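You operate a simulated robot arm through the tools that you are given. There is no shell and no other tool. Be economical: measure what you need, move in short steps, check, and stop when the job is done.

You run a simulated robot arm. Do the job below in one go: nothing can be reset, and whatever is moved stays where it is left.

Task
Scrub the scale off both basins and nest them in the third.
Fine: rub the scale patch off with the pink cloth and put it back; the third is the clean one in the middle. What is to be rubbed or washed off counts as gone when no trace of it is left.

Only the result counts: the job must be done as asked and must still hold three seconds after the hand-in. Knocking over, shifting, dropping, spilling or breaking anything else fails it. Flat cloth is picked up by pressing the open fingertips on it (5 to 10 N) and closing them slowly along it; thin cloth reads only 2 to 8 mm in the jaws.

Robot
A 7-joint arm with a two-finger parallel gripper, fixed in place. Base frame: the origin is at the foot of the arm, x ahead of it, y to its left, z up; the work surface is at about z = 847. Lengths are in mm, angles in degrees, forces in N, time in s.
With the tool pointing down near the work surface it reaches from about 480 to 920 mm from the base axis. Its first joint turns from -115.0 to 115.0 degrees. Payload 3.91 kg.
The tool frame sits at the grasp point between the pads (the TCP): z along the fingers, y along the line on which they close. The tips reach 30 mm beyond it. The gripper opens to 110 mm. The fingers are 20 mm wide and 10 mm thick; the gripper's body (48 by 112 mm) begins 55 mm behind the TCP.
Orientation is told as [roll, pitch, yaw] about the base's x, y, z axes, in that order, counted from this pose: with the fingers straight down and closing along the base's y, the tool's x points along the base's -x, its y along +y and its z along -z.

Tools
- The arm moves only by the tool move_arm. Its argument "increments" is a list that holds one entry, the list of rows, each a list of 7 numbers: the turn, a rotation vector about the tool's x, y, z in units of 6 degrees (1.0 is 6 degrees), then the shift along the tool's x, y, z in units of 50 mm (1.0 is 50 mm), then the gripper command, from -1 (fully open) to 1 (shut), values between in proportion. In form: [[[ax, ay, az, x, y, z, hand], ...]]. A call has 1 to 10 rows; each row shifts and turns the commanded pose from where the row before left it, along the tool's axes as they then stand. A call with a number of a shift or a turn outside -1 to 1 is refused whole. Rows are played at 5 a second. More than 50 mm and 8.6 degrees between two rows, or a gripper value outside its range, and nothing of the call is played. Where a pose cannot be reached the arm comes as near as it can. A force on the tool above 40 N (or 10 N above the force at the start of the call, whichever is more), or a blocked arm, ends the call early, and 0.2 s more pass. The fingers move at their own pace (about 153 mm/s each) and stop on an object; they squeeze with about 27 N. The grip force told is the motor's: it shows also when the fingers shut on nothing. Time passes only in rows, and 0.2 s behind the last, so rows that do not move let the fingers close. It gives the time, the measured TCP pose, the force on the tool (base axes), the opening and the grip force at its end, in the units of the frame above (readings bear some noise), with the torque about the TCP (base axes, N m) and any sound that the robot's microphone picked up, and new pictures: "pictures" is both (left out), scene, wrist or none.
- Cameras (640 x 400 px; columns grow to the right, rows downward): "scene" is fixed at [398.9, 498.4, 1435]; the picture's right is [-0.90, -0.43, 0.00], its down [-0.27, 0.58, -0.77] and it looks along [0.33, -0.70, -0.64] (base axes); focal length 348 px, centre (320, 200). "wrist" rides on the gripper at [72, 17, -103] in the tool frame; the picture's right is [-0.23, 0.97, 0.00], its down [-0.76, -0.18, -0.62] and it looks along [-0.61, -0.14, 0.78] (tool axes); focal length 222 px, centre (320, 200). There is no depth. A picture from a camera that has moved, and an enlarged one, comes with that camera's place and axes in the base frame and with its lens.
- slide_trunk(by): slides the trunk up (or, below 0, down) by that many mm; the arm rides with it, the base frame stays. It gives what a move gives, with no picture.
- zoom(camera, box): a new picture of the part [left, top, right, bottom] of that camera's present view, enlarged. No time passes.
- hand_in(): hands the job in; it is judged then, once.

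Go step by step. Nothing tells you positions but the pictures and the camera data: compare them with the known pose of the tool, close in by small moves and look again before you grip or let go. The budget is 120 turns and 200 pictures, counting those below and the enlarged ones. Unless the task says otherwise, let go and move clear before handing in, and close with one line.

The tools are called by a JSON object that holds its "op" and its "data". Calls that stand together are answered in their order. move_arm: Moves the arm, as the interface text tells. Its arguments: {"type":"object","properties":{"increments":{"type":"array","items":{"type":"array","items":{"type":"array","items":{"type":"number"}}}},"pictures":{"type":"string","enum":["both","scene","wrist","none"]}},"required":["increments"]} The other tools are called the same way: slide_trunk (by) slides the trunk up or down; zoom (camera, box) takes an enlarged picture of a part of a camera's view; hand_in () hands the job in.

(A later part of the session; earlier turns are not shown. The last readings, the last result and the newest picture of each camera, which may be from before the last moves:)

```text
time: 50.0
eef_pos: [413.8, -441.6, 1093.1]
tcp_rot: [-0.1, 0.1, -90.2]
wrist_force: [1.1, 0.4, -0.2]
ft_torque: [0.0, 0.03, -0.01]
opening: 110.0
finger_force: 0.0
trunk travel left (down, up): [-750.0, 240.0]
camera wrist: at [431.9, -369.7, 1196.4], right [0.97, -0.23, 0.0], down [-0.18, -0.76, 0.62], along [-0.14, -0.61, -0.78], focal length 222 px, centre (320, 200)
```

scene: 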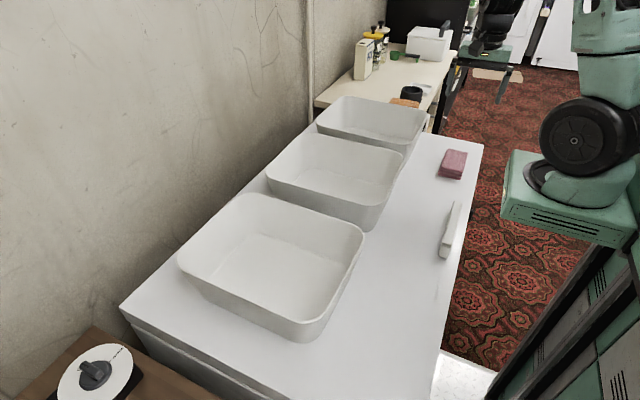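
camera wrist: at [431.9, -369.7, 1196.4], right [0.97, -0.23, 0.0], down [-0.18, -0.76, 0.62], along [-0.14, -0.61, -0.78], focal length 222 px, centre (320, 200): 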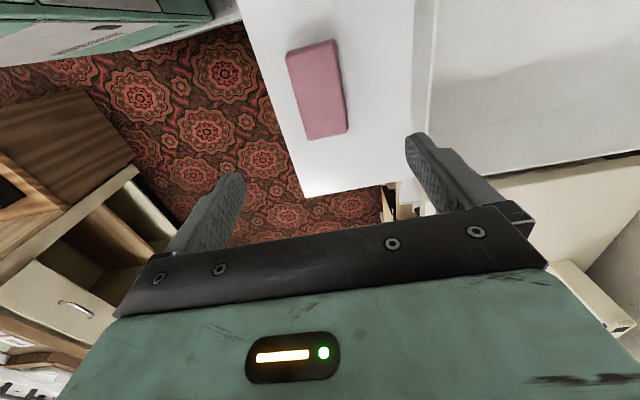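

Cloth is back in its place. Now travelling over to the near basin and turning the tool back so the fingers close along y.

{"op": "move_arm", "data": {"increments": [[[0, 0, 0, 0.93, 0.3, -0.1, -1], [0, 0, 0, 0.93, 0.3, -0.1, -1], [0, 0, 0, 0.93, 0.3, -0.1, -1], [0, 0, 0, 0.93, 0.3, 0, -1], [0, 0, 0, 0.93, 0.3, 0, -1], [0, 0, 0, 0.93, 0.3, 0, -1], [0, 0, 0, 0.93, 0.3, 0, -1], [0, 0, 0, 0.93, 0.3, 0, -1], [0, 0, 0, 0.93, 0.3, 0, -1], [0, 0, 0, 0.93, 0.3, 0, -1]]], "pictures": "none"}}

{"op": "move_arm", "data": {"increments": [[[0, 0, -1, 0, 0, 0, -1], [0, 0, -1, 0, 0, 0, -1], [0, 0, -1, 0, 0, 0, -1], [0, 0, -1, 0, 0, 0, -1], [0, 0, -1, 0, 0, 0, -1], [0, 0, -1, 0, 0, 0, -1], [0, 0, -1, 0, 0, 0, -1], [0, 0, -1, 0, 0, 0, -1], [0, 0, -1, 0, 0, 0, -1], [0, 0, -1, 0, 0, 0, -1]]], "pictures": "none"}}

{"op": "move_arm", "data": {"increments": [[[0, 0, -1, 0, 0, 0, -1], [0, 0, -1, 0, 0, 0, -1], [0, 0, -1, 0, 0, 0, -1], [0, 0, -1, 0, 0, 0, -1], [0, 0, -1, 0, 0, 0, -1], [0, 0, 0, 0, 0.9, 0, -1], [0, 0, 0, 0, 0.9, 0, -1], [0, 0, 0, 0, 0.9, 0, -1], [0, 0, 0, 0, 0, 0, -1]]], "pictures": "both"}}

```text
time: 52.2
eef_pos: [566.4, 19.3, 1110.5]
tcp_rot: [0.0, 0.0, -90.1]
wrist_force: [0.1, 0.1, -0.2]
ft_torque: [0.04, 0.01, 0.0]
opening: 109.8
finger_force: 0.1
trunk travel left (down, up): [-750.0, 240.0]
```

```text
time: 54.4
eef_pos: [563.2, 24.1, 1108.2]
tcp_rot: [-0.1, 0.0, -30.0]
wrist_force: [-0.5, 0.5, 0.2]
ft_torque: [0.01, -0.03, 0.0]
opening: 110.0
finger_force: 0.1
trunk travel left (down, up): [-750.0, 240.0]
```

```text
time: 56.4
eef_pos: [564.7, 159.4, 1109.1]
tcp_rot: [0.0, 0.0, 0.0]
wrist_force: [0.1, -0.1, 0.4]
ft_torque: [0.0, 0.02, 0.01]
opening: 109.8
finger_force: 0.0
trunk travel left (down, up): [-750.0, 240.0]
camera wrist: at [491.6, 176.7, 1212.0], right [0.23, 0.97, 0.0], down [0.76, -0.18, 0.62], along [0.61, -0.14, -0.78], focal length 222 px, centre (320, 200)
```

scene: 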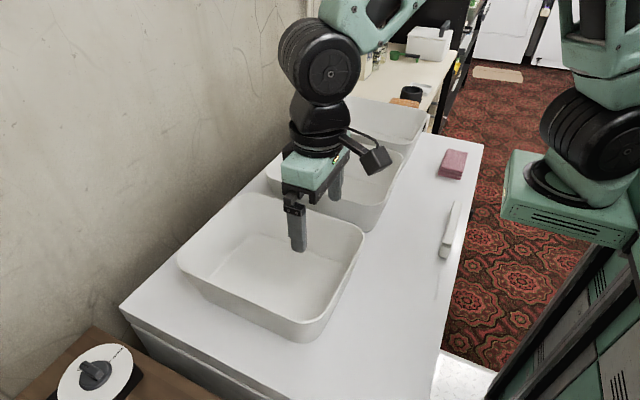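
wrist: 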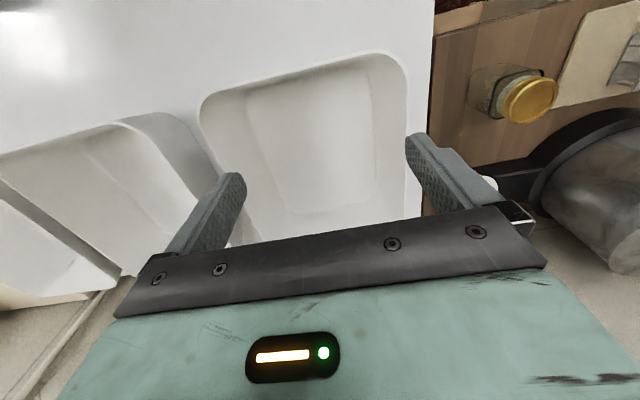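

Near basin's +y rim is at y≈250, z≈965, with walls flaring about 9°. I'm moving over the middle of that wall and tilting the tool to match.

{"op": "move_arm", "data": {"increments": [[[0, 0, 0, -0.63, 0.73, 0, -1], [0, 0, 0, -0.63, 0.73, 0, -1], [0, 0, 0, -0.63, 0.73, 0, -1], [0.75, 0, 0, 0, 0, 0, -1], [0.75, 0, 0, 0, 0, 0, -1], [0, 0, 0, 0, 0, 0.8, -1], [0, 0, 0, 0, 0, 0.8, -1], [0, 0, 0, 0, 0, 0, -1]]], "pictures": "both"}}

```text
time: 58.2
eef_pos: [659.2, 253.4, 1027.5]
tcp_rot: [-9.0, 0.0, 0.1]
wrist_force: [-0.1, -1.2, -0.1]
ft_torque: [-0.01, -0.03, -0.01]
opening: 109.9
finger_force: 0.1
trunk travel left (down, up): [-750.0, 240.0]
camera wrist: at [586.2, 285.7, 1127.6], right [0.23, 0.96, -0.15], down [0.76, -0.08, 0.64], along [0.61, -0.26, -0.75], focal length 222 px, centre (320, 200)
```

scene: 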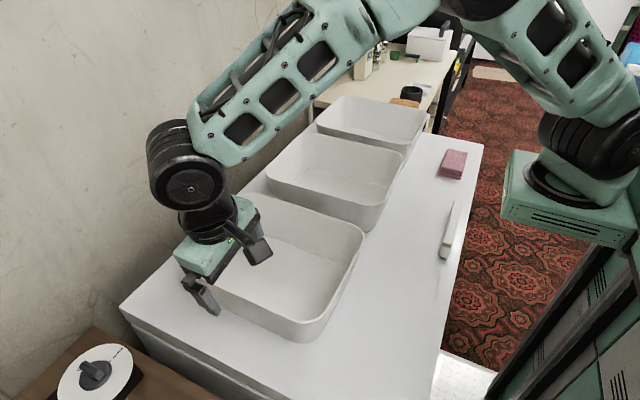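
wrist: 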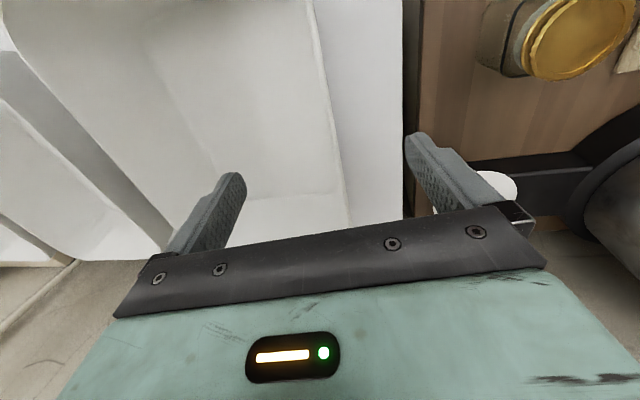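

The wall sits between the fingers. A small +y correction, then down so the tips reach about 50 mm below the rim.

{"op": "move_arm", "data": {"increments": [[[0, 0, 0, 0, 0.1, 0.6, -1], [0, 0, 0, 0, 0, 0.6, -1], [0, 0, 0, 0, 0, 0.5, -1], [0, 0, 0, 0, 0, 0, -1]]], "pictures": "both"}}

```text
time: 59.2
eef_pos: [658.0, 246.4, 946.1]
tcp_rot: [-9.0, 0.0, -0.1]
wrist_force: [-0.1, -0.1, 0.3]
ft_torque: [0.04, -0.05, 0.01]
opening: 109.8
finger_force: 0.1
trunk travel left (down, up): [-750.0, 240.0]
camera wrist: at [584.9, 280.1, 1046.6], right [0.23, 0.96, -0.15], down [0.76, -0.08, 0.64], along [0.61, -0.26, -0.75], focal length 222 px, centre (320, 200)
```

scene: 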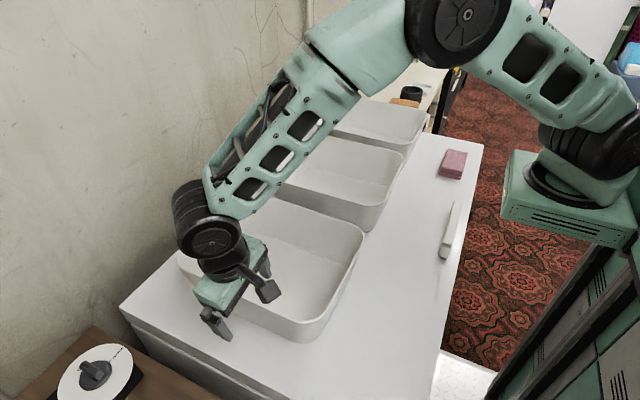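
wrist: 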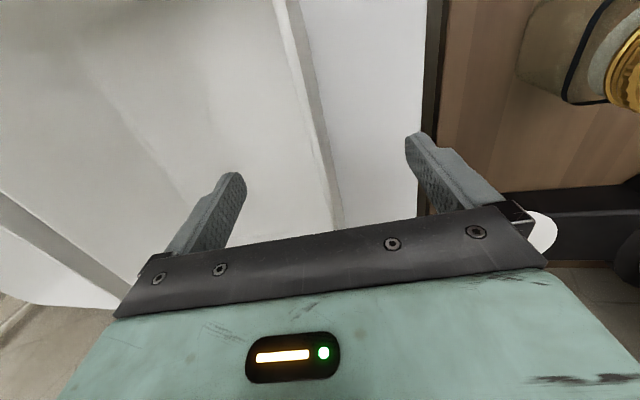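

The wall is centred between the fingertips. Closing on it.

{"op": "move_arm", "data": {"increments": [[[0, 0, 0, 0, 0, 0, 0], [0, 0, 0, 0, 0, 0, 0.5], [0, 0, 0, 0, 0, 0, 0.8], [0, 0, 0, 0, 0, 0, 1], [0, 0, 0, 0, 0, 0, 1], [0, 0, 0, 0, 0, 0, 1]]], "pictures": "both"}}

```text
time: 60.6
eef_pos: [658.2, 246.7, 947.2]
tcp_rot: [-9.0, 0.0, 0.0]
wrist_force: [-1.2, -1.7, 0.7]
ft_torque: [-0.38, -0.27, -0.26]
opening: 3.5
finger_force: 27.3
trunk travel left (down, up): [-750.0, 240.0]
camera wrist: at [585.0, 280.1, 1046.9], right [0.23, 0.96, -0.15], down [0.76, -0.08, 0.64], along [0.61, -0.26, -0.75], focal length 222 px, centre (320, 200)
```

scene: 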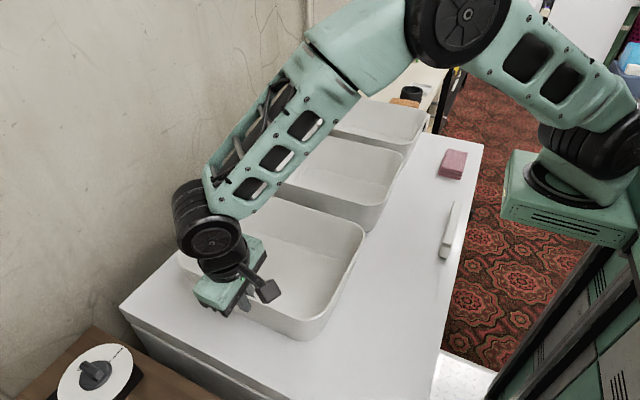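
wrist: 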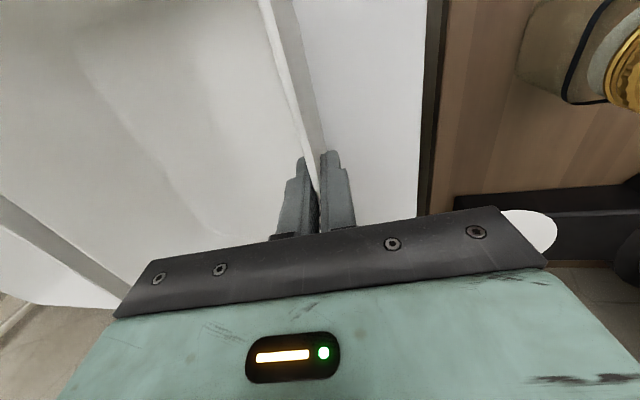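

Gripped, wall about 3.5 mm thick. Test lift of 20 mm to feel the weight and sag.

{"op": "move_arm", "data": {"increments": [[[0, 0, 0, 0, -0.03, -0.2, 1], [0, 0, 0, 0, -0.03, -0.2, 1], [0, 0, 0, 0, 0, 0, 1]]], "pictures": "both"}}

```text
time: 61.4
eef_pos: [657.5, 247.8, 966.6]
tcp_rot: [-9.0, 0.0, 0.0]
wrist_force: [0.3, -0.3, -1.6]
ft_torque: [0.25, 0.03, 0.01]
opening: 3.7
finger_force: 27.5
trunk travel left (down, up): [-750.0, 240.0]
camera wrist: at [584.7, 280.0, 1066.0], right [0.23, 0.96, -0.15], down [0.76, -0.08, 0.64], along [0.61, -0.26, -0.75], focal length 222 px, centre (320, 200)
```

scene: 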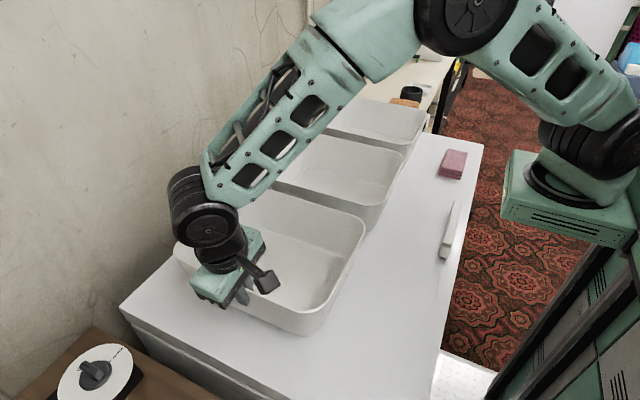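
wrist: 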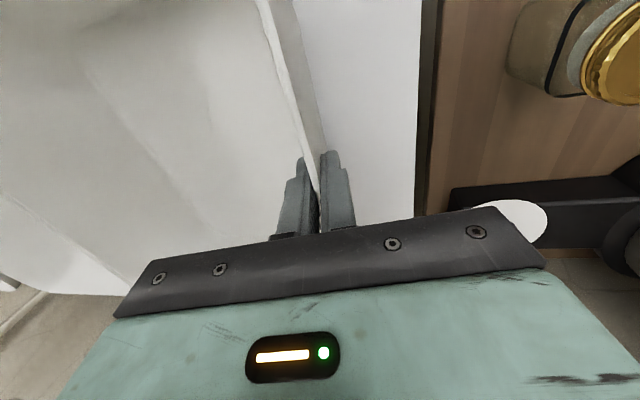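

It's light and holds firm. Lifting clear of the neighbouring rim.

{"op": "move_arm", "data": {"increments": [[[0, 0, 0, 0, -0.113, -0.71, 1], [0, 0, 0, 0, -0.113, -0.71, 1], [0, 0, 0, 0, -0.113, -0.71, 1], [0, 0, 0, 0, -0.113, -0.71, 1], [0, 0, 0, 0, 0, 0, 1]]], "pictures": "both"}}

```text
time: 62.6
eef_pos: [660.5, 247.5, 1111.4]
tcp_rot: [-9.1, 0.1, 0.0]
wrist_force: [0.2, 0.1, -2.1]
ft_torque: [0.27, 0.03, 0.01]
opening: 3.7
finger_force: 26.7
trunk travel left (down, up): [-750.0, 240.0]
camera wrist: at [587.9, 279.6, 1211.0], right [0.23, 0.96, -0.15], down [0.76, -0.08, 0.64], along [0.61, -0.26, -0.75], focal length 222 px, centre (320, 200)
```

scene: 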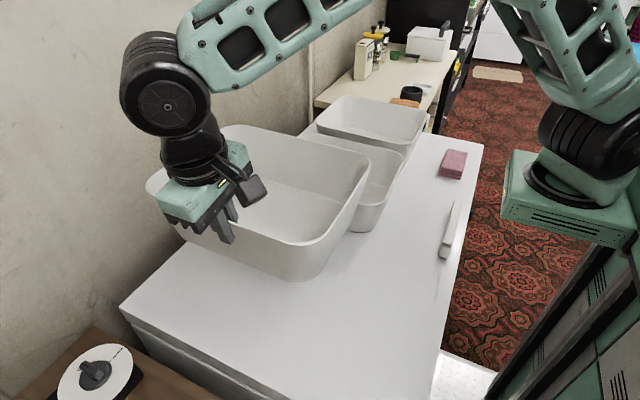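
wrist: 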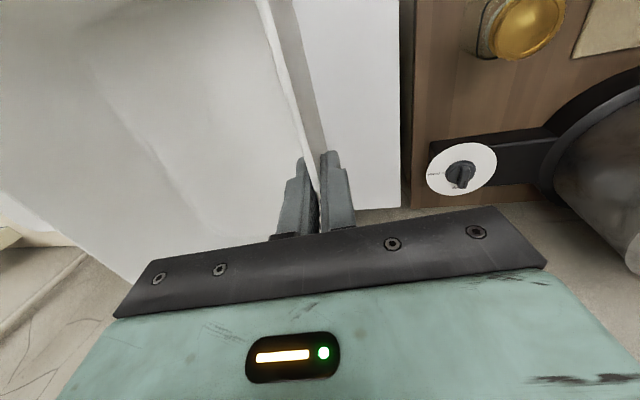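

The basin hangs level. I'm carrying it 291 mm in -y over the middle basin and will check alignment before lowering.

{"op": "move_arm", "data": {"increments": [[[0, 0, 0, -0.01, -0.958, 0.152, 1], [0, 0, 0, -0.01, -0.958, 0.152, 1], [0, 0, 0, -0.01, -0.958, 0.152, 1], [0, 0, 0, -0.01, -0.958, 0.152, 1], [0, 0, 0, -0.01, -0.958, 0.152, 1], [0, 0, 0, -0.01, -0.958, 0.152, 1], [0, 0, 0, 0, 0, 0, 1]]], "pictures": "both"}}

{"op": "zoom", "data": {"camera": "scene", "box": [230, 60, 450, 200]}}

```text
time: 64.2
eef_pos: [661.7, -46.0, 1109.4]
tcp_rot: [-8.9, 0.0, -0.1]
wrist_force: [-0.4, -0.4, -2.5]
ft_torque: [0.23, 0.02, -0.04]
opening: 3.7
finger_force: 27.3
trunk travel left (down, up): [-750.0, 240.0]
camera wrist: at [589.4, -13.0, 1208.9], right [0.23, 0.96, -0.15], down [0.76, -0.08, 0.64], along [0.61, -0.26, -0.75], focal length 222 px, centre (320, 200)
```

scene: 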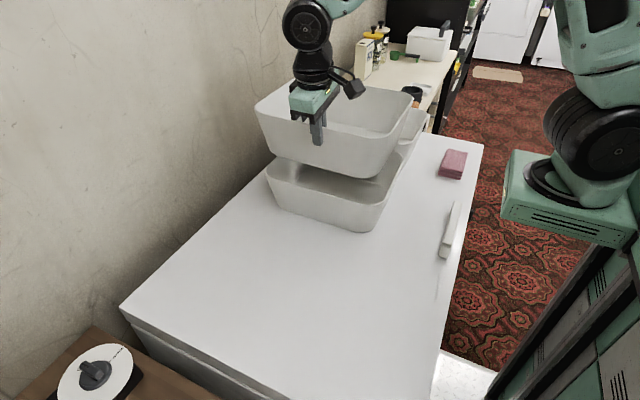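
wrist: 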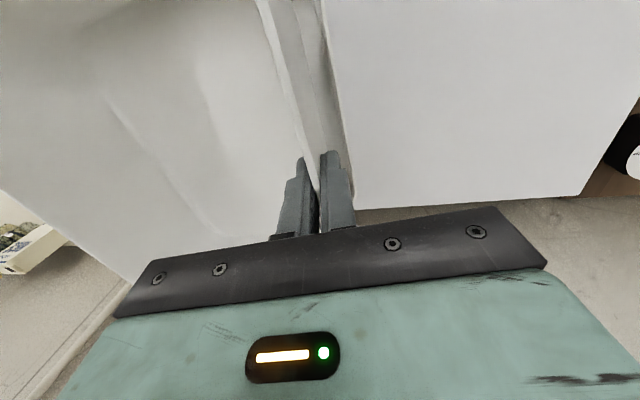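

```text
2.86 times, centred on (340, 130) of scene
camera zoom: at [398.9, 498.4, 1435.0], right [-0.9, -0.43, 0.0], down [-0.27, 0.58, -0.77], along [0.33, -0.7, -0.64], focal length 994 px, centre (263, 400)
```

zoom: 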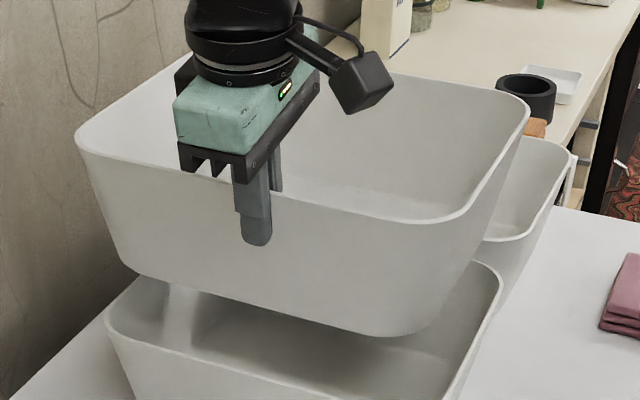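

The held rim sits about 10 mm too far in +y compared to the middle rim. Correcting and lowering partway to check entry.

{"op": "move_arm", "data": {"increments": [[[0, 0, 0, -0.06, -0.17, 0.025, 1], [0, 0, 0, 0, 0.108, 0.682, 1], [0, 0, 0, 0, 0.108, 0.682, 1], [0, 0, 0, 0, 0, 0, 1]]], "pictures": "both"}}

{"op": "zoom", "data": {"camera": "scene", "box": [230, 80, 450, 240]}}

```text
time: 65.2
eef_pos: [666.8, -57.1, 1039.5]
tcp_rot: [-9.0, 0.0, 0.0]
wrist_force: [-0.2, 0.5, -1.9]
ft_torque: [0.28, 0.04, -0.01]
opening: 3.9
finger_force: 26.7
trunk travel left (down, up): [-750.0, 240.0]
camera wrist: at [593.1, -24.0, 1140.3], right [0.23, 0.96, -0.15], down [0.76, -0.08, 0.64], along [0.61, -0.26, -0.75], focal length 222 px, centre (320, 200)
```

scene: 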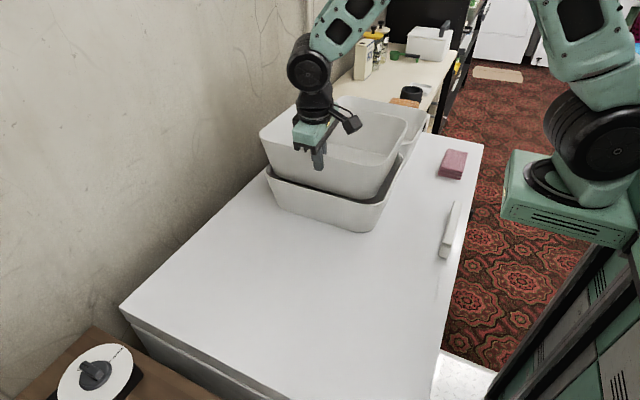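
wrist: 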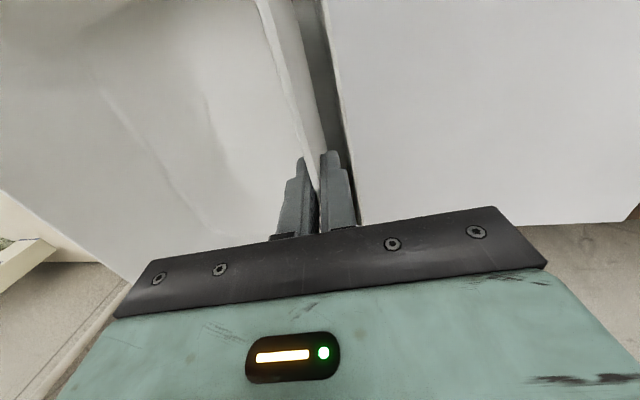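

```text
2.50 times, centred on (340, 160) of scene
camera zoom: at [398.9, 498.4, 1435.0], right [-0.9, -0.43, 0.0], down [-0.27, 0.58, -0.77], along [0.33, -0.7, -0.64], focal length 870 px, centre (270, 300)
```

zoom: 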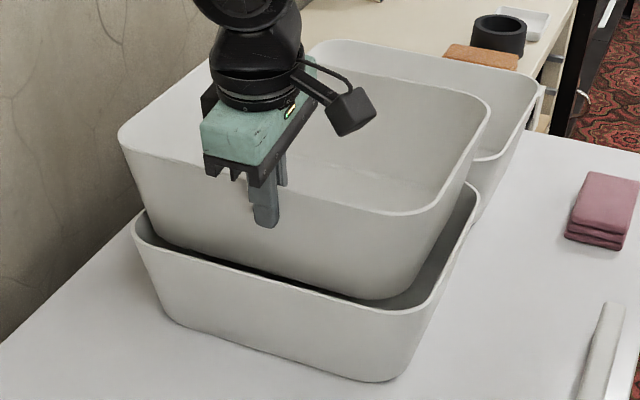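

It is entering the middle basin cleanly. Lowering further until the outer fingertip is near the middle rim.

{"op": "move_arm", "data": {"increments": [[[0, 0, 0, 0, 0.08, 0.4, 1], [0, 0, 0, 0, 0.06, 0.38, 1], [0, 0, 0, 0, 0, 0, 1]]], "pictures": "both"}}

{"op": "zoom", "data": {"camera": "scene", "box": [230, 80, 450, 240]}}

```text
time: 66.0
eef_pos: [664.1, -53.4, 1000.0]
tcp_rot: [-9.0, 0.0, 0.0]
wrist_force: [0.4, -1.1, -1.2]
ft_torque: [0.26, 0.03, -0.03]
opening: 3.7
finger_force: 27.0
trunk travel left (down, up): [-750.0, 240.0]
camera wrist: at [591.4, -20.7, 1100.7], right [0.23, 0.96, -0.15], down [0.76, -0.08, 0.64], along [0.61, -0.26, -0.75], focal length 222 px, centre (320, 200)
```

scene: 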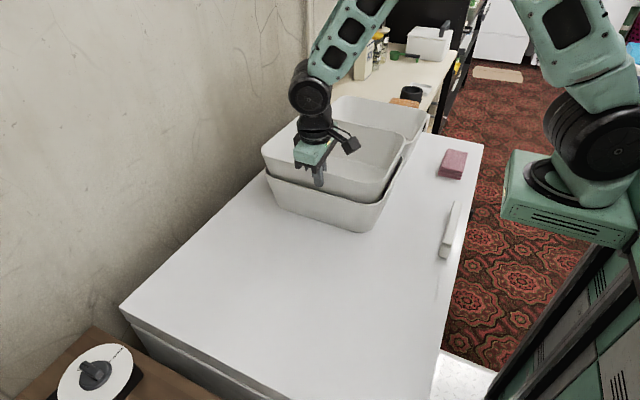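
wrist: 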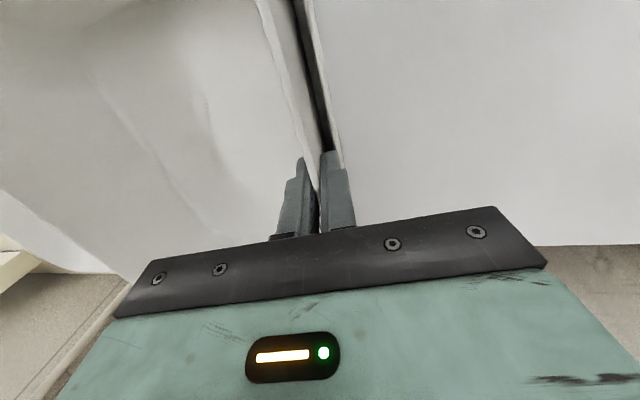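

```text
2.50 times, centred on (340, 160) of scene
camera zoom: at [398.9, 498.4, 1435.0], right [-0.9, -0.43, 0.0], down [-0.27, 0.58, -0.77], along [0.33, -0.7, -0.64], focal length 870 px, centre (270, 300)
```

zoom: 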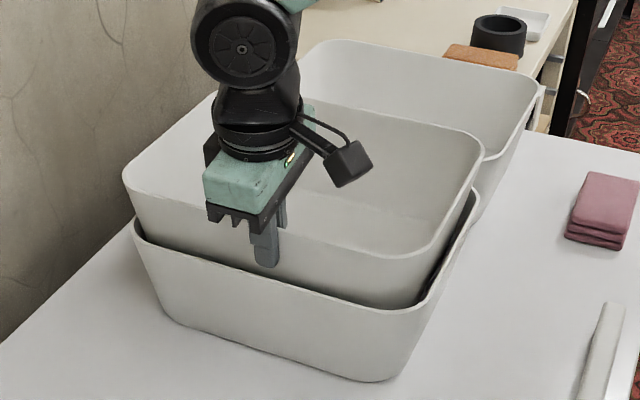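

Fingertip is level with the middle rim. I open only slightly so the basin slides the last bit down guided by the fingers, then withdraw upward along the tool.

{"op": "move_arm", "data": {"increments": [[[0, 0, 0, 0, 0, 0, 0.9], [0, 0, 0, 0, 0, 0, 0.86], [0, 0, 0, 0, 0, 0, 0.82], [0, 0, 0, 0, 0, 0, 0.8]]], "pictures": "both"}}

{"op": "zoom", "data": {"camera": "scene", "box": [230, 80, 450, 240]}}

```text
time: 67.0
eef_pos: [665.1, -53.7, 1000.3]
tcp_rot: [-9.0, 0.0, -0.1]
wrist_force: [0.2, 1.7, -1.0]
ft_torque: [0.02, -0.02, -0.05]
opening: 11.6
finger_force: 0.3
trunk travel left (down, up): [-750.0, 240.0]
camera wrist: at [591.4, -20.5, 1101.1], right [0.23, 0.96, -0.15], down [0.76, -0.08, 0.64], along [0.61, -0.26, -0.75], focal length 222 px, centre (320, 200)
```

scene: 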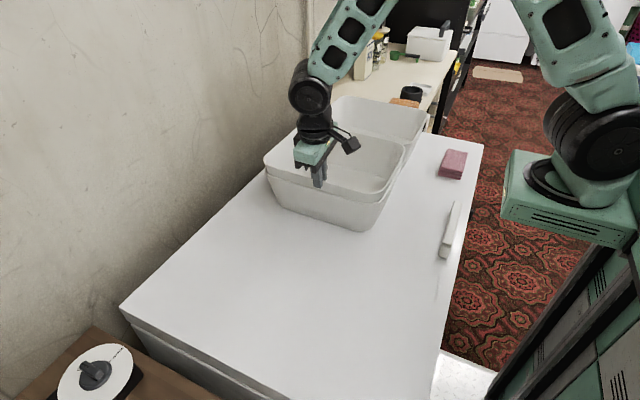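
wrist: 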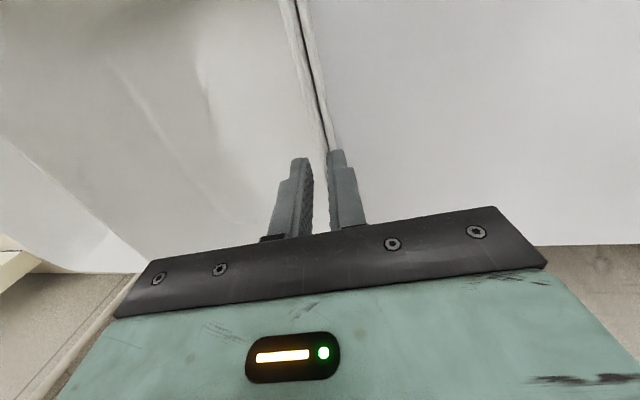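

```text
2.50 times, centred on (340, 160) of scene
camera zoom: at [398.9, 498.4, 1435.0], right [-0.9, -0.43, 0.0], down [-0.27, 0.58, -0.77], along [0.33, -0.7, -0.64], focal length 870 px, centre (270, 300)
```

zoom: 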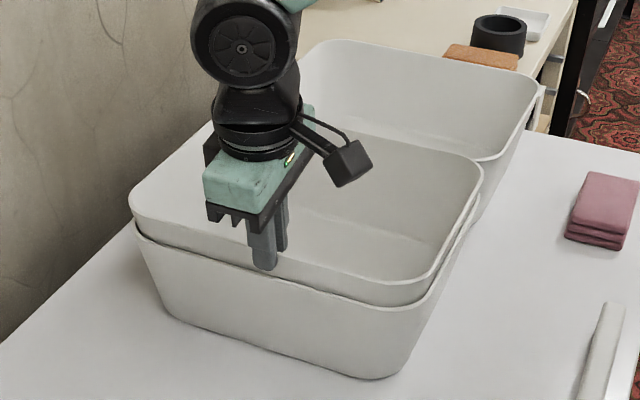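

The basin settled with its rim about 20 mm above the middle one. Withdrawing up along the tool axis and checking.

{"op": "move_arm", "data": {"increments": [[[0, 0, 0, 0, 0, -0.5, 0.8], [0, 0, 0, 0, 0, -0.8, 0.8], [0, 0, 0, 0, 0, -0.8, -1], [0, 0, 0, 0, 0, -0.8, -1], [-0.75, 0, 0, 0, 0, 0, -1], [-0.75, 0, 0, 0, 0, 0, -1], [0, 0, 0, 0.9, 0, 0, -1], [0, 0, 0, 0.9, 0, 0, -1], [0, 0, 0, 0, -0.9, 0, -1], [0, 0, 0, 0, 0, 0, -1]]], "pictures": "both"}}

{"op": "zoom", "data": {"camera": "scene", "box": [230, 80, 450, 240]}}

```text
time: 69.2
eef_pos: [572.4, -76.8, 1141.4]
tcp_rot: [0.0, -0.1, 0.0]
wrist_force: [-0.6, 0.8, -0.3]
ft_torque: [0.03, 0.03, -0.03]
opening: 109.9
finger_force: 0.0
trunk travel left (down, up): [-750.0, 240.0]
camera wrist: at [499.9, -59.8, 1245.0], right [0.23, 0.97, 0.0], down [0.76, -0.18, 0.62], along [0.61, -0.14, -0.78], focal length 222 px, centre (320, 200)
```

scene: 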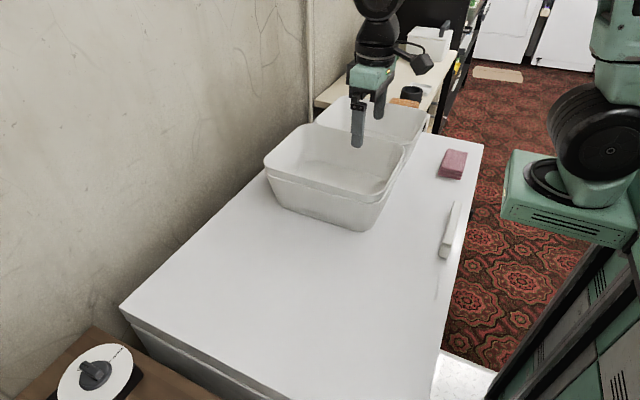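
wrist: 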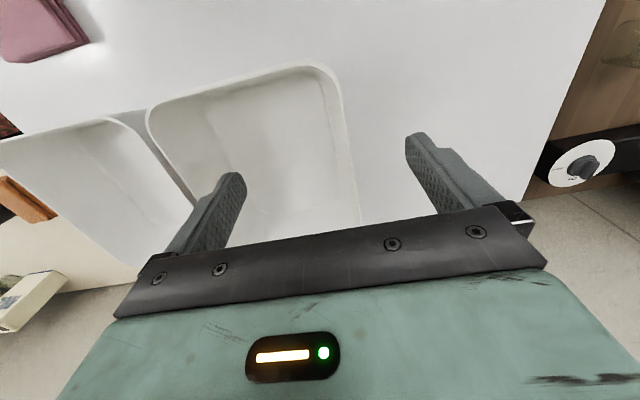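

```text
2.50 times, centred on (340, 160) of scene
camera zoom: at [398.9, 498.4, 1435.0], right [-0.9, -0.43, 0.0], down [-0.27, 0.58, -0.77], along [0.33, -0.7, -0.64], focal length 870 px, centre (270, 300)
```

zoom: 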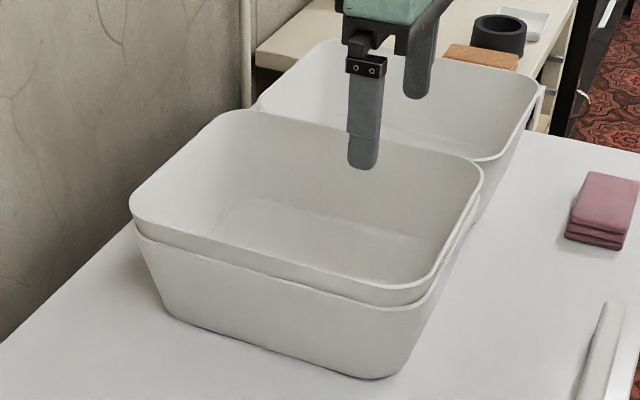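

Nested nicely. Now over to the far basin, to look at its -y wall.

{"op": "move_arm", "data": {"increments": [[[0, 0, 0, -0.05, -0.93, 0, -1], [0, 0, 0, -0.05, -0.93, 0, -1], [0, 0, 0, -0.05, -0.93, 0, -1], [0, 0, 0, -0.05, -0.93, 0, -1], [0, 0, 0, -0.05, -0.93, 0, -1], [0, 0, 0, -0.05, -0.93, 0, -1], [0, 0, 0, -0.05, -0.93, 0, -1], [0, 0, 0, -0.05, -0.93, 0, -1], [0, 0, 0, -0.05, -0.93, 0.3, -1], [0, 0, 0, 0, 0, 0.3, -1]]], "pictures": "both"}}

```text
time: 71.4
eef_pos: [598.4, -495.1, 1112.2]
tcp_rot: [0.0, 0.0, 0.0]
wrist_force: [-0.2, -0.7, 1.0]
ft_torque: [-0.01, 0.0, 0.01]
opening: 110.0
finger_force: 0.1
trunk travel left (down, up): [-750.0, 240.0]
camera wrist: at [525.6, -478.3, 1216.0], right [0.23, 0.97, 0.0], down [0.76, -0.18, 0.62], along [0.61, -0.14, -0.78], focal length 222 px, centre (320, 200)
```

scene: 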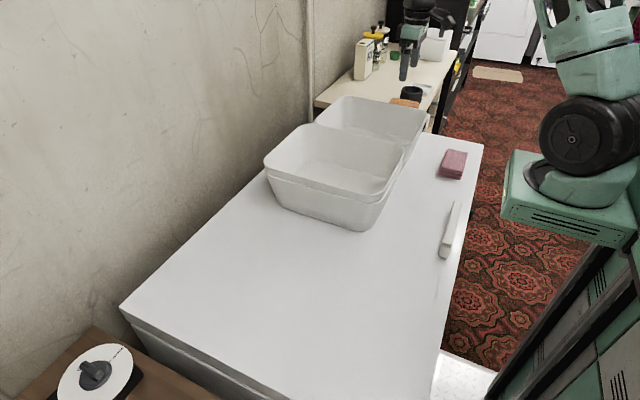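
wrist: 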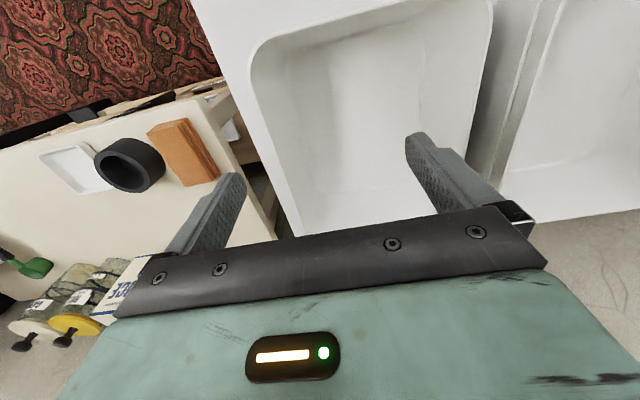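

Far basin's -y rim is at y≈-546, its +y rim at y≈-325, so centre about -436. Moving over the -y wall with the mirrored tilt.

{"op": "move_arm", "data": {"increments": [[[0, 0, 0, -0.57, -0.7, 0, -1], [0, 0, 0, -0.57, -0.7, 0, -1], [-0.75, 0, 0, 0, 0, 0, -1], [-0.75, 0, 0, 0, 0, 0, -1], [0, 0, 0, 0, 0, 0.8, -1], [0, 0, 0, 0, 0, 0.8, -1], [0, 0, 0, 0, 0, 0, -1]]], "pictures": "both"}}

```text
time: 73.0
eef_pos: [655.9, -550.9, 1035.6]
tcp_rot: [9.0, 0.0, -0.1]
wrist_force: [-0.1, -0.1, 0.1]
ft_torque: [0.0, 0.02, 0.03]
opening: 110.1
finger_force: 0.0
trunk travel left (down, up): [-750.0, 240.0]
camera wrist: at [582.3, -549.5, 1140.6], right [0.23, 0.96, 0.15], down [0.76, -0.27, 0.59], along [0.61, -0.02, -0.79], focal length 222 px, centre (320, 200)
```

scene: 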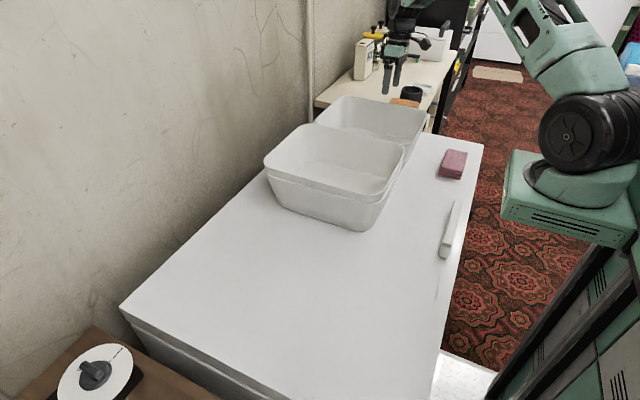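
wrist: 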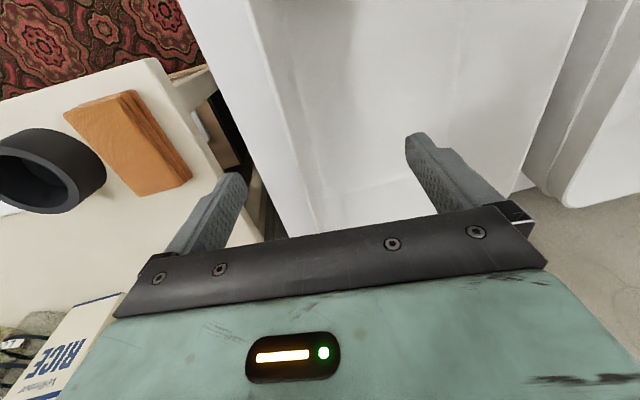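

{"op": "zoom", "data": {"camera": "wrist", "box": [200, 0, 440, 240]}}

```text
1.67 times, centred on (320, 120) of wrist
camera zoom: at [582.3, -549.5, 1140.6], right [0.23, 0.96, 0.15], down [0.76, -0.27, 0.59], along [0.61, -0.02, -0.79], focal length 370 px, centre (320, 333)
```

zoom: 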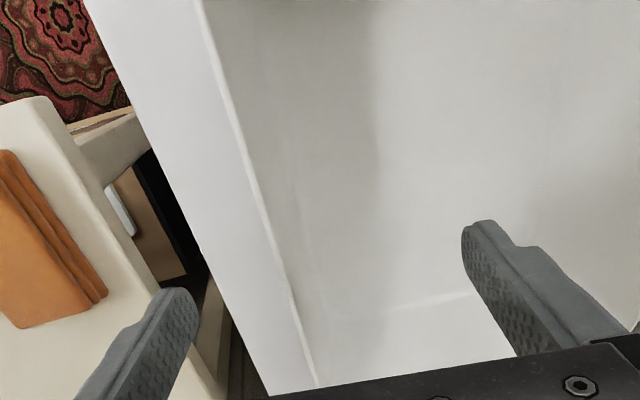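

The rim is about 22 mm further in -y than the tool axis. Shifting and descending partway to recheck.

{"op": "move_arm", "data": {"increments": [[[0, 0, 0, 0, -0.42, -0.06, -1], [0, 0, 0, 0, 0, 0.6, -1], [0, 0, 0, 0, 0, 0, -1]]], "pictures": "wrist"}}

{"op": "zoom", "data": {"camera": "wrist", "box": [200, 0, 440, 240]}}

```text
time: 73.8
eef_pos: [652.4, -566.4, 1003.8]
tcp_rot: [9.0, 0.1, 0.1]
wrist_force: [-0.9, -0.1, 0.2]
ft_torque: [0.01, 0.02, 0.01]
opening: 109.6
finger_force: 0.2
trunk travel left (down, up): [-750.0, 240.0]
camera wrist: at [580.4, -565.2, 1109.2], right [0.23, 0.96, 0.15], down [0.76, -0.27, 0.59], along [0.61, -0.02, -0.79], focal length 222 px, centre (320, 200)
```

wrist: 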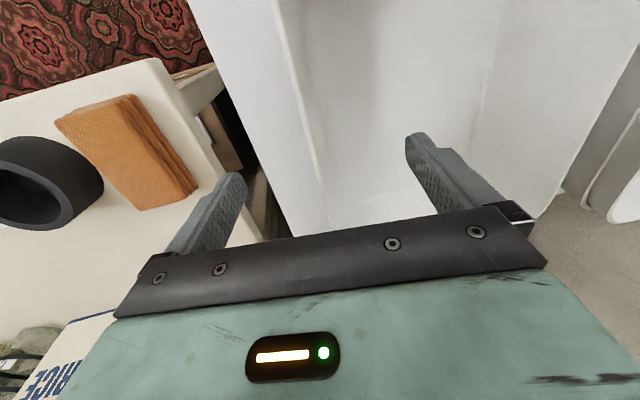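

```text
1.67 times, centred on (320, 120) of wrist
camera zoom: at [580.4, -565.2, 1109.2], right [0.23, 0.96, 0.15], down [0.76, -0.27, 0.59], along [0.61, -0.02, -0.79], focal length 370 px, centre (320, 333)
```

zoom: 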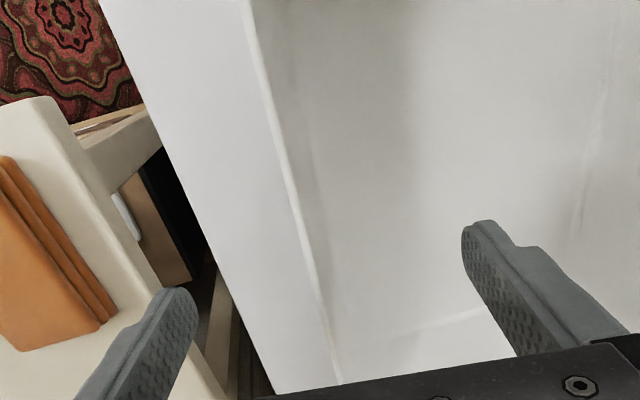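

{"op": "move_arm", "data": {"increments": [[[0, 0, 0, 0, -0.14, -0.02, -1], [0, 0, 0, 0, 0, 0.6, -1], [0, 0, 0, 0, 0, 0.55, -1], [0, 0, 0, 0, 0, 0, -1]]], "pictures": "both"}}

{"op": "zoom", "data": {"camera": "wrist", "box": [200, 0, 440, 240]}}

```text
time: 74.8
eef_pos: [653.6, -564.3, 946.3]
tcp_rot: [9.0, 0.0, 0.0]
wrist_force: [-0.2, -0.1, 0.5]
ft_torque: [-0.02, -0.01, 0.0]
opening: 109.7
finger_force: 0.1
trunk travel left (down, up): [-750.0, 240.0]
camera wrist: at [580.3, -564.1, 1051.5], right [0.23, 0.96, 0.15], down [0.76, -0.27, 0.59], along [0.61, -0.02, -0.79], focal length 222 px, centre (320, 200)
```

scene: 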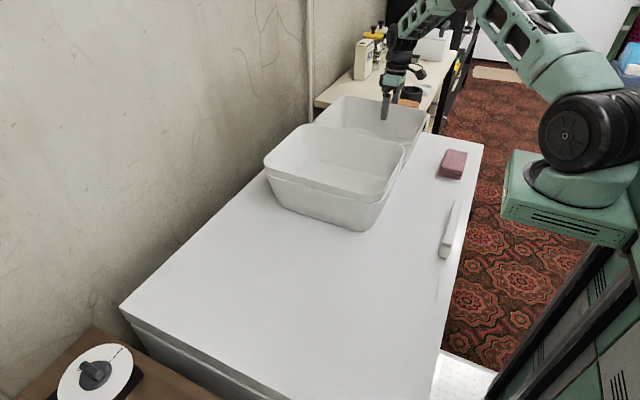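
wrist: 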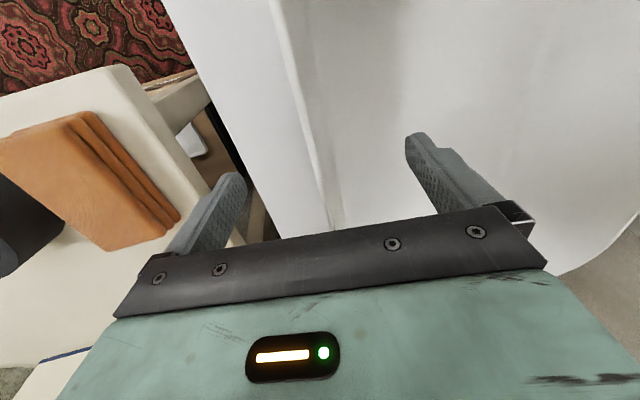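

```text
1.67 times, centred on (320, 120) of wrist
camera zoom: at [580.3, -564.1, 1051.5], right [0.23, 0.96, 0.15], down [0.76, -0.27, 0.59], along [0.61, -0.02, -0.79], focal length 370 px, centre (320, 333)
```

zoom: 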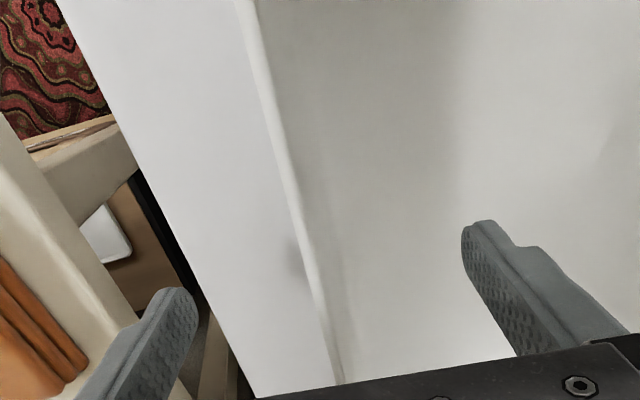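

Wall is nearly centred. Closing on it and doing a test lift.

{"op": "move_arm", "data": {"increments": [[[0, 0, 0, 0, -0.06, 0, -0.5], [0, 0, 0, 0, 0, 0, 0], [0, 0, 0, 0, 0, 0, 0.5], [0, 0, 0, 0, 0, 0, 0.8], [0, 0, 0, 0, 0, 0, 1], [0, 0, 0, 0, 0, 0, 1], [0, 0, 0, 0, 0, 0, 1]]], "pictures": "none"}}

{"op": "move_arm", "data": {"increments": [[[0, 0, 0, 0, 0.03, -0.2, 1], [0, 0, 0, 0, 0.03, -0.2, 1], [0, 0, 0, 0, 0, 0, 1]]], "pictures": "both"}}

```text
time: 76.4
eef_pos: [652.6, -568.5, 946.2]
tcp_rot: [9.0, 0.1, -0.1]
wrist_force: [1.3, 1.6, 1.3]
ft_torque: [0.38, 0.13, -0.24]
opening: 3.7
finger_force: 27.1
trunk travel left (down, up): [-750.0, 240.0]
```

```text
time: 77.2
eef_pos: [654.3, -567.8, 966.4]
tcp_rot: [9.0, -0.1, 0.0]
wrist_force: [0.4, -0.3, -2.5]
ft_torque: [-0.28, 0.04, 0.01]
opening: 3.6
finger_force: 26.6
trunk travel left (down, up): [-750.0, 240.0]
camera wrist: at [581.5, -568.0, 1071.6], right [0.23, 0.96, 0.15], down [0.76, -0.27, 0.59], along [0.61, -0.02, -0.79], focal length 222 px, centre (320, 200)
```

scene: 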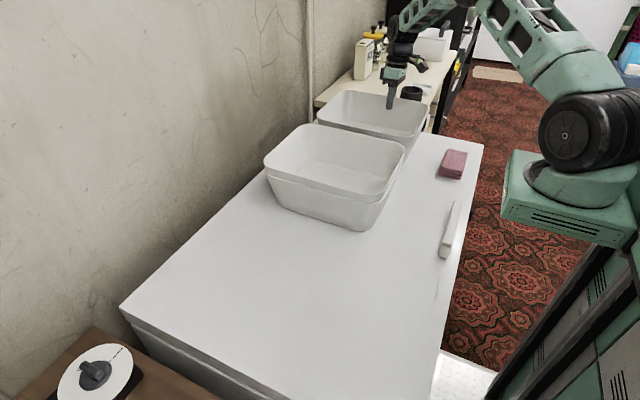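
wrist: 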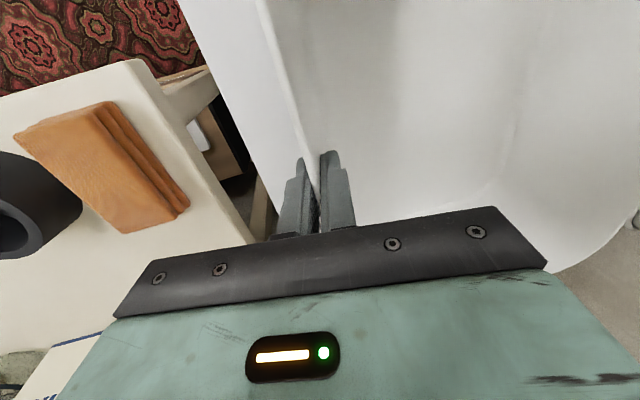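

Held firmly. Lifting high enough to clear the stack.

{"op": "move_arm", "data": {"increments": [[[0, 0, 0, 0, 0.131, -0.83, 1], [0, 0, 0, 0, 0.131, -0.83, 1], [0, 0, 0, 0, 0.131, -0.83, 1], [0, 0, 0, 0, 0.131, -0.83, 1], [0, 0, 0, 0, 0, 0, 1]]], "pictures": "none"}}

{"op": "move_arm", "data": {"increments": [[[0, 0, 0, 0, 0.968, 0.153, 1], [0, 0, 0, 0, 0.968, 0.153, 1], [0, 0, 0, 0, 0.968, 0.153, 1], [0, 0, 0, 0, 0.968, 0.153, 1], [0, 0, 0, 0, 0.968, 0.153, 1], [0, 0, 0, 0, 0.968, 0.153, 1], [0, 0, 0, 0, 0, 0, 1]]], "pictures": "both"}}

{"op": "zoom", "data": {"camera": "scene", "box": [230, 60, 450, 240]}}

```text
time: 78.4
eef_pos: [652.7, -570.1, 1136.8]
tcp_rot: [9.0, 0.0, 0.0]
wrist_force: [-0.5, -0.5, -2.0]
ft_torque: [-0.23, 0.05, 0.02]
opening: 3.9
finger_force: 26.6
trunk travel left (down, up): [-750.0, 240.0]
```

```text
time: 80.0
eef_pos: [650.5, -271.1, 1135.5]
tcp_rot: [9.0, 0.1, 0.0]
wrist_force: [-0.7, 0.5, -2.1]
ft_torque: [-0.27, 0.06, 0.02]
opening: 3.8
finger_force: 26.8
trunk travel left (down, up): [-750.0, 240.0]
camera wrist: at [578.3, -270.3, 1241.4], right [0.23, 0.96, 0.15], down [0.76, -0.27, 0.59], along [0.61, -0.02, -0.79], focal length 222 px, centre (320, 200)
```

scene: 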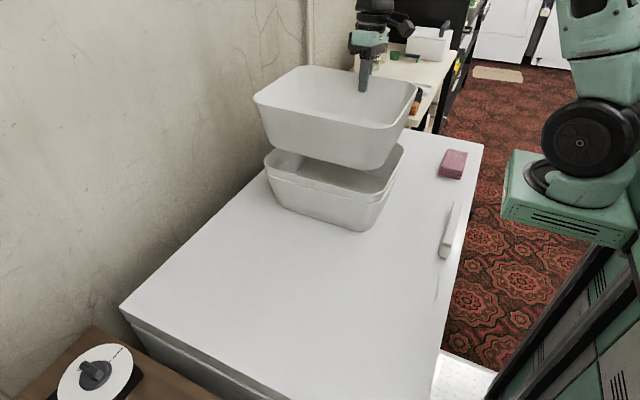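
wrist: 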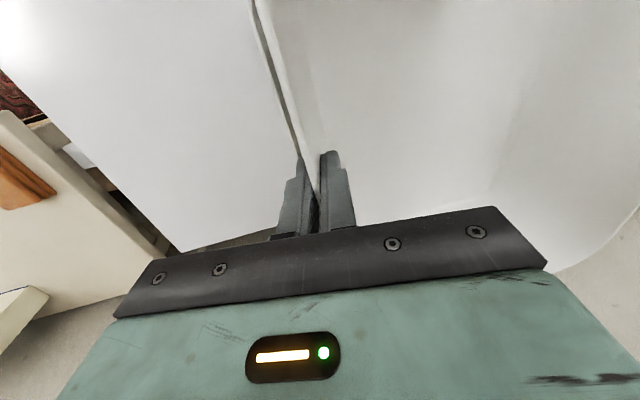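

```text
2.22 times, centred on (340, 150) of scene
camera zoom: at [398.9, 498.4, 1435.0], right [-0.9, -0.43, 0.0], down [-0.27, 0.58, -0.77], along [0.33, -0.7, -0.64], focal length 773 px, centre (276, 311)
```

zoom: 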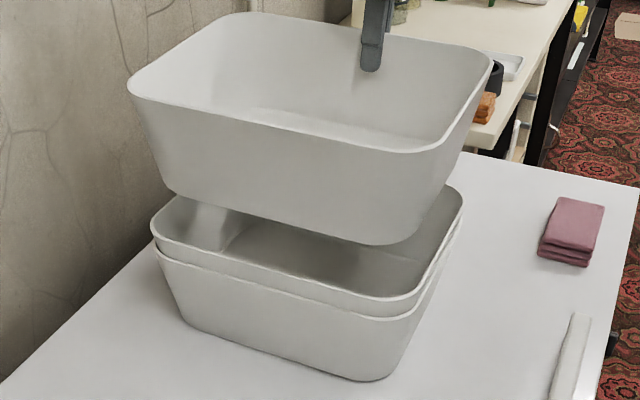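

Compared with the stack, the held basin is about 30 mm too far in +y and 14 mm too low in x. Correcting, then lowering partway.

{"op": "move_arm", "data": {"increments": [[[0, 0, 0, -0.26, -0.57, -0.09, 1], [0, 0, 0, 0, -0.1, 0.6, 1], [0, 0, 0, 0, 0, 0, 1]]], "pictures": "both"}}

{"op": "zoom", "data": {"camera": "scene", "box": [230, 60, 450, 240]}}

```text
time: 80.8
eef_pos: [664.6, -302.5, 1105.8]
tcp_rot: [9.0, 0.0, 0.0]
wrist_force: [0.0, -0.5, -2.4]
ft_torque: [-0.22, 0.06, -0.02]
opening: 3.9
finger_force: 27.3
trunk travel left (down, up): [-750.0, 240.0]
camera wrist: at [591.6, -301.1, 1210.5], right [0.23, 0.96, 0.15], down [0.76, -0.27, 0.59], along [0.61, -0.02, -0.79], focal length 222 px, centre (320, 200)
```

scene: 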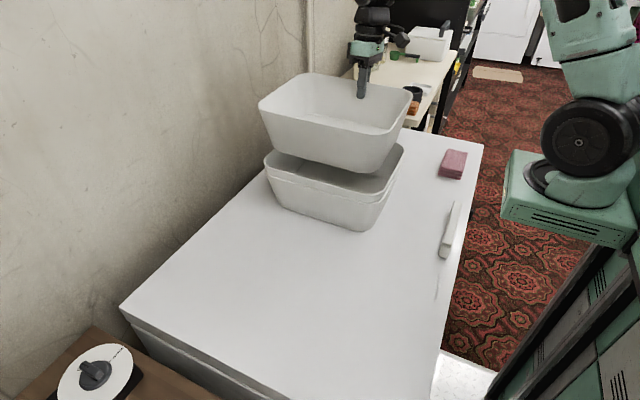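
wrist: 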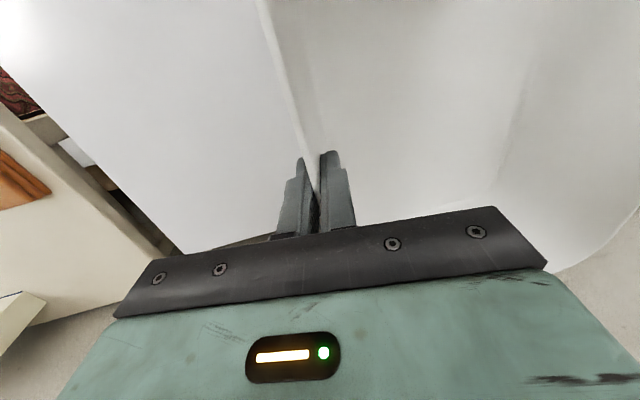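

```text
2.22 times, centred on (340, 150) of scene
camera zoom: at [398.9, 498.4, 1435.0], right [-0.9, -0.43, 0.0], down [-0.27, 0.58, -0.77], along [0.33, -0.7, -0.64], focal length 773 px, centre (276, 311)
```

zoom: 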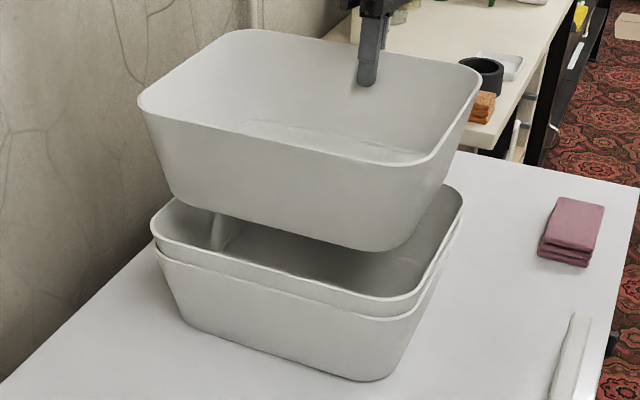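

Corner positions now match the stack within a few mm. Lowering further into the stack.

{"op": "move_arm", "data": {"increments": [[[0, 0, 0, 0, -0.06, 0.5, 1], [0, 0, 0, 0, -0.06, 0.5, 1], [0, 0, 0, 0, 0, 0, 1]]], "pictures": "both"}}

{"op": "zoom", "data": {"camera": "scene", "box": [230, 60, 450, 240]}}

```text
time: 81.6
eef_pos: [666.5, -300.5, 1054.5]
tcp_rot: [9.0, 0.0, -0.1]
wrist_force: [-1.0, 0.2, -1.8]
ft_torque: [-0.09, 0.11, 0.1]
opening: 3.8
finger_force: 26.6
trunk travel left (down, up): [-750.0, 240.0]
camera wrist: at [593.2, -300.3, 1159.3], right [0.23, 0.96, 0.15], down [0.76, -0.27, 0.59], along [0.61, -0.02, -0.8], focal length 222 px, centre (320, 200)
```

scene: 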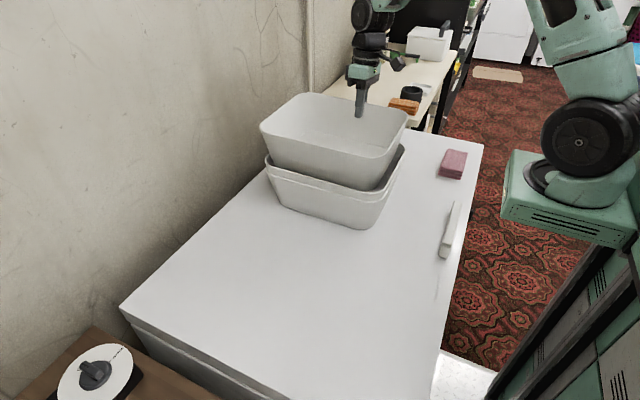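
wrist: 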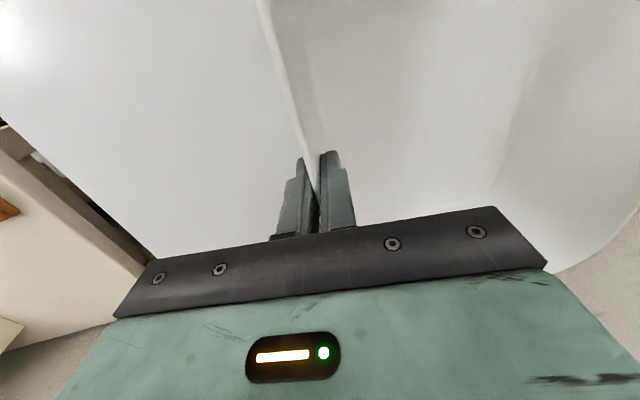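

```text
2.22 times, centred on (340, 150) of scene
camera zoom: at [398.9, 498.4, 1435.0], right [-0.9, -0.43, 0.0], down [-0.27, 0.58, -0.77], along [0.33, -0.7, -0.64], focal length 773 px, centre (276, 311)
```

zoom: 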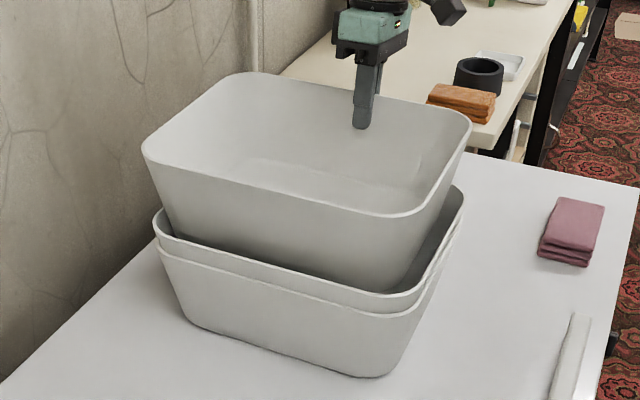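

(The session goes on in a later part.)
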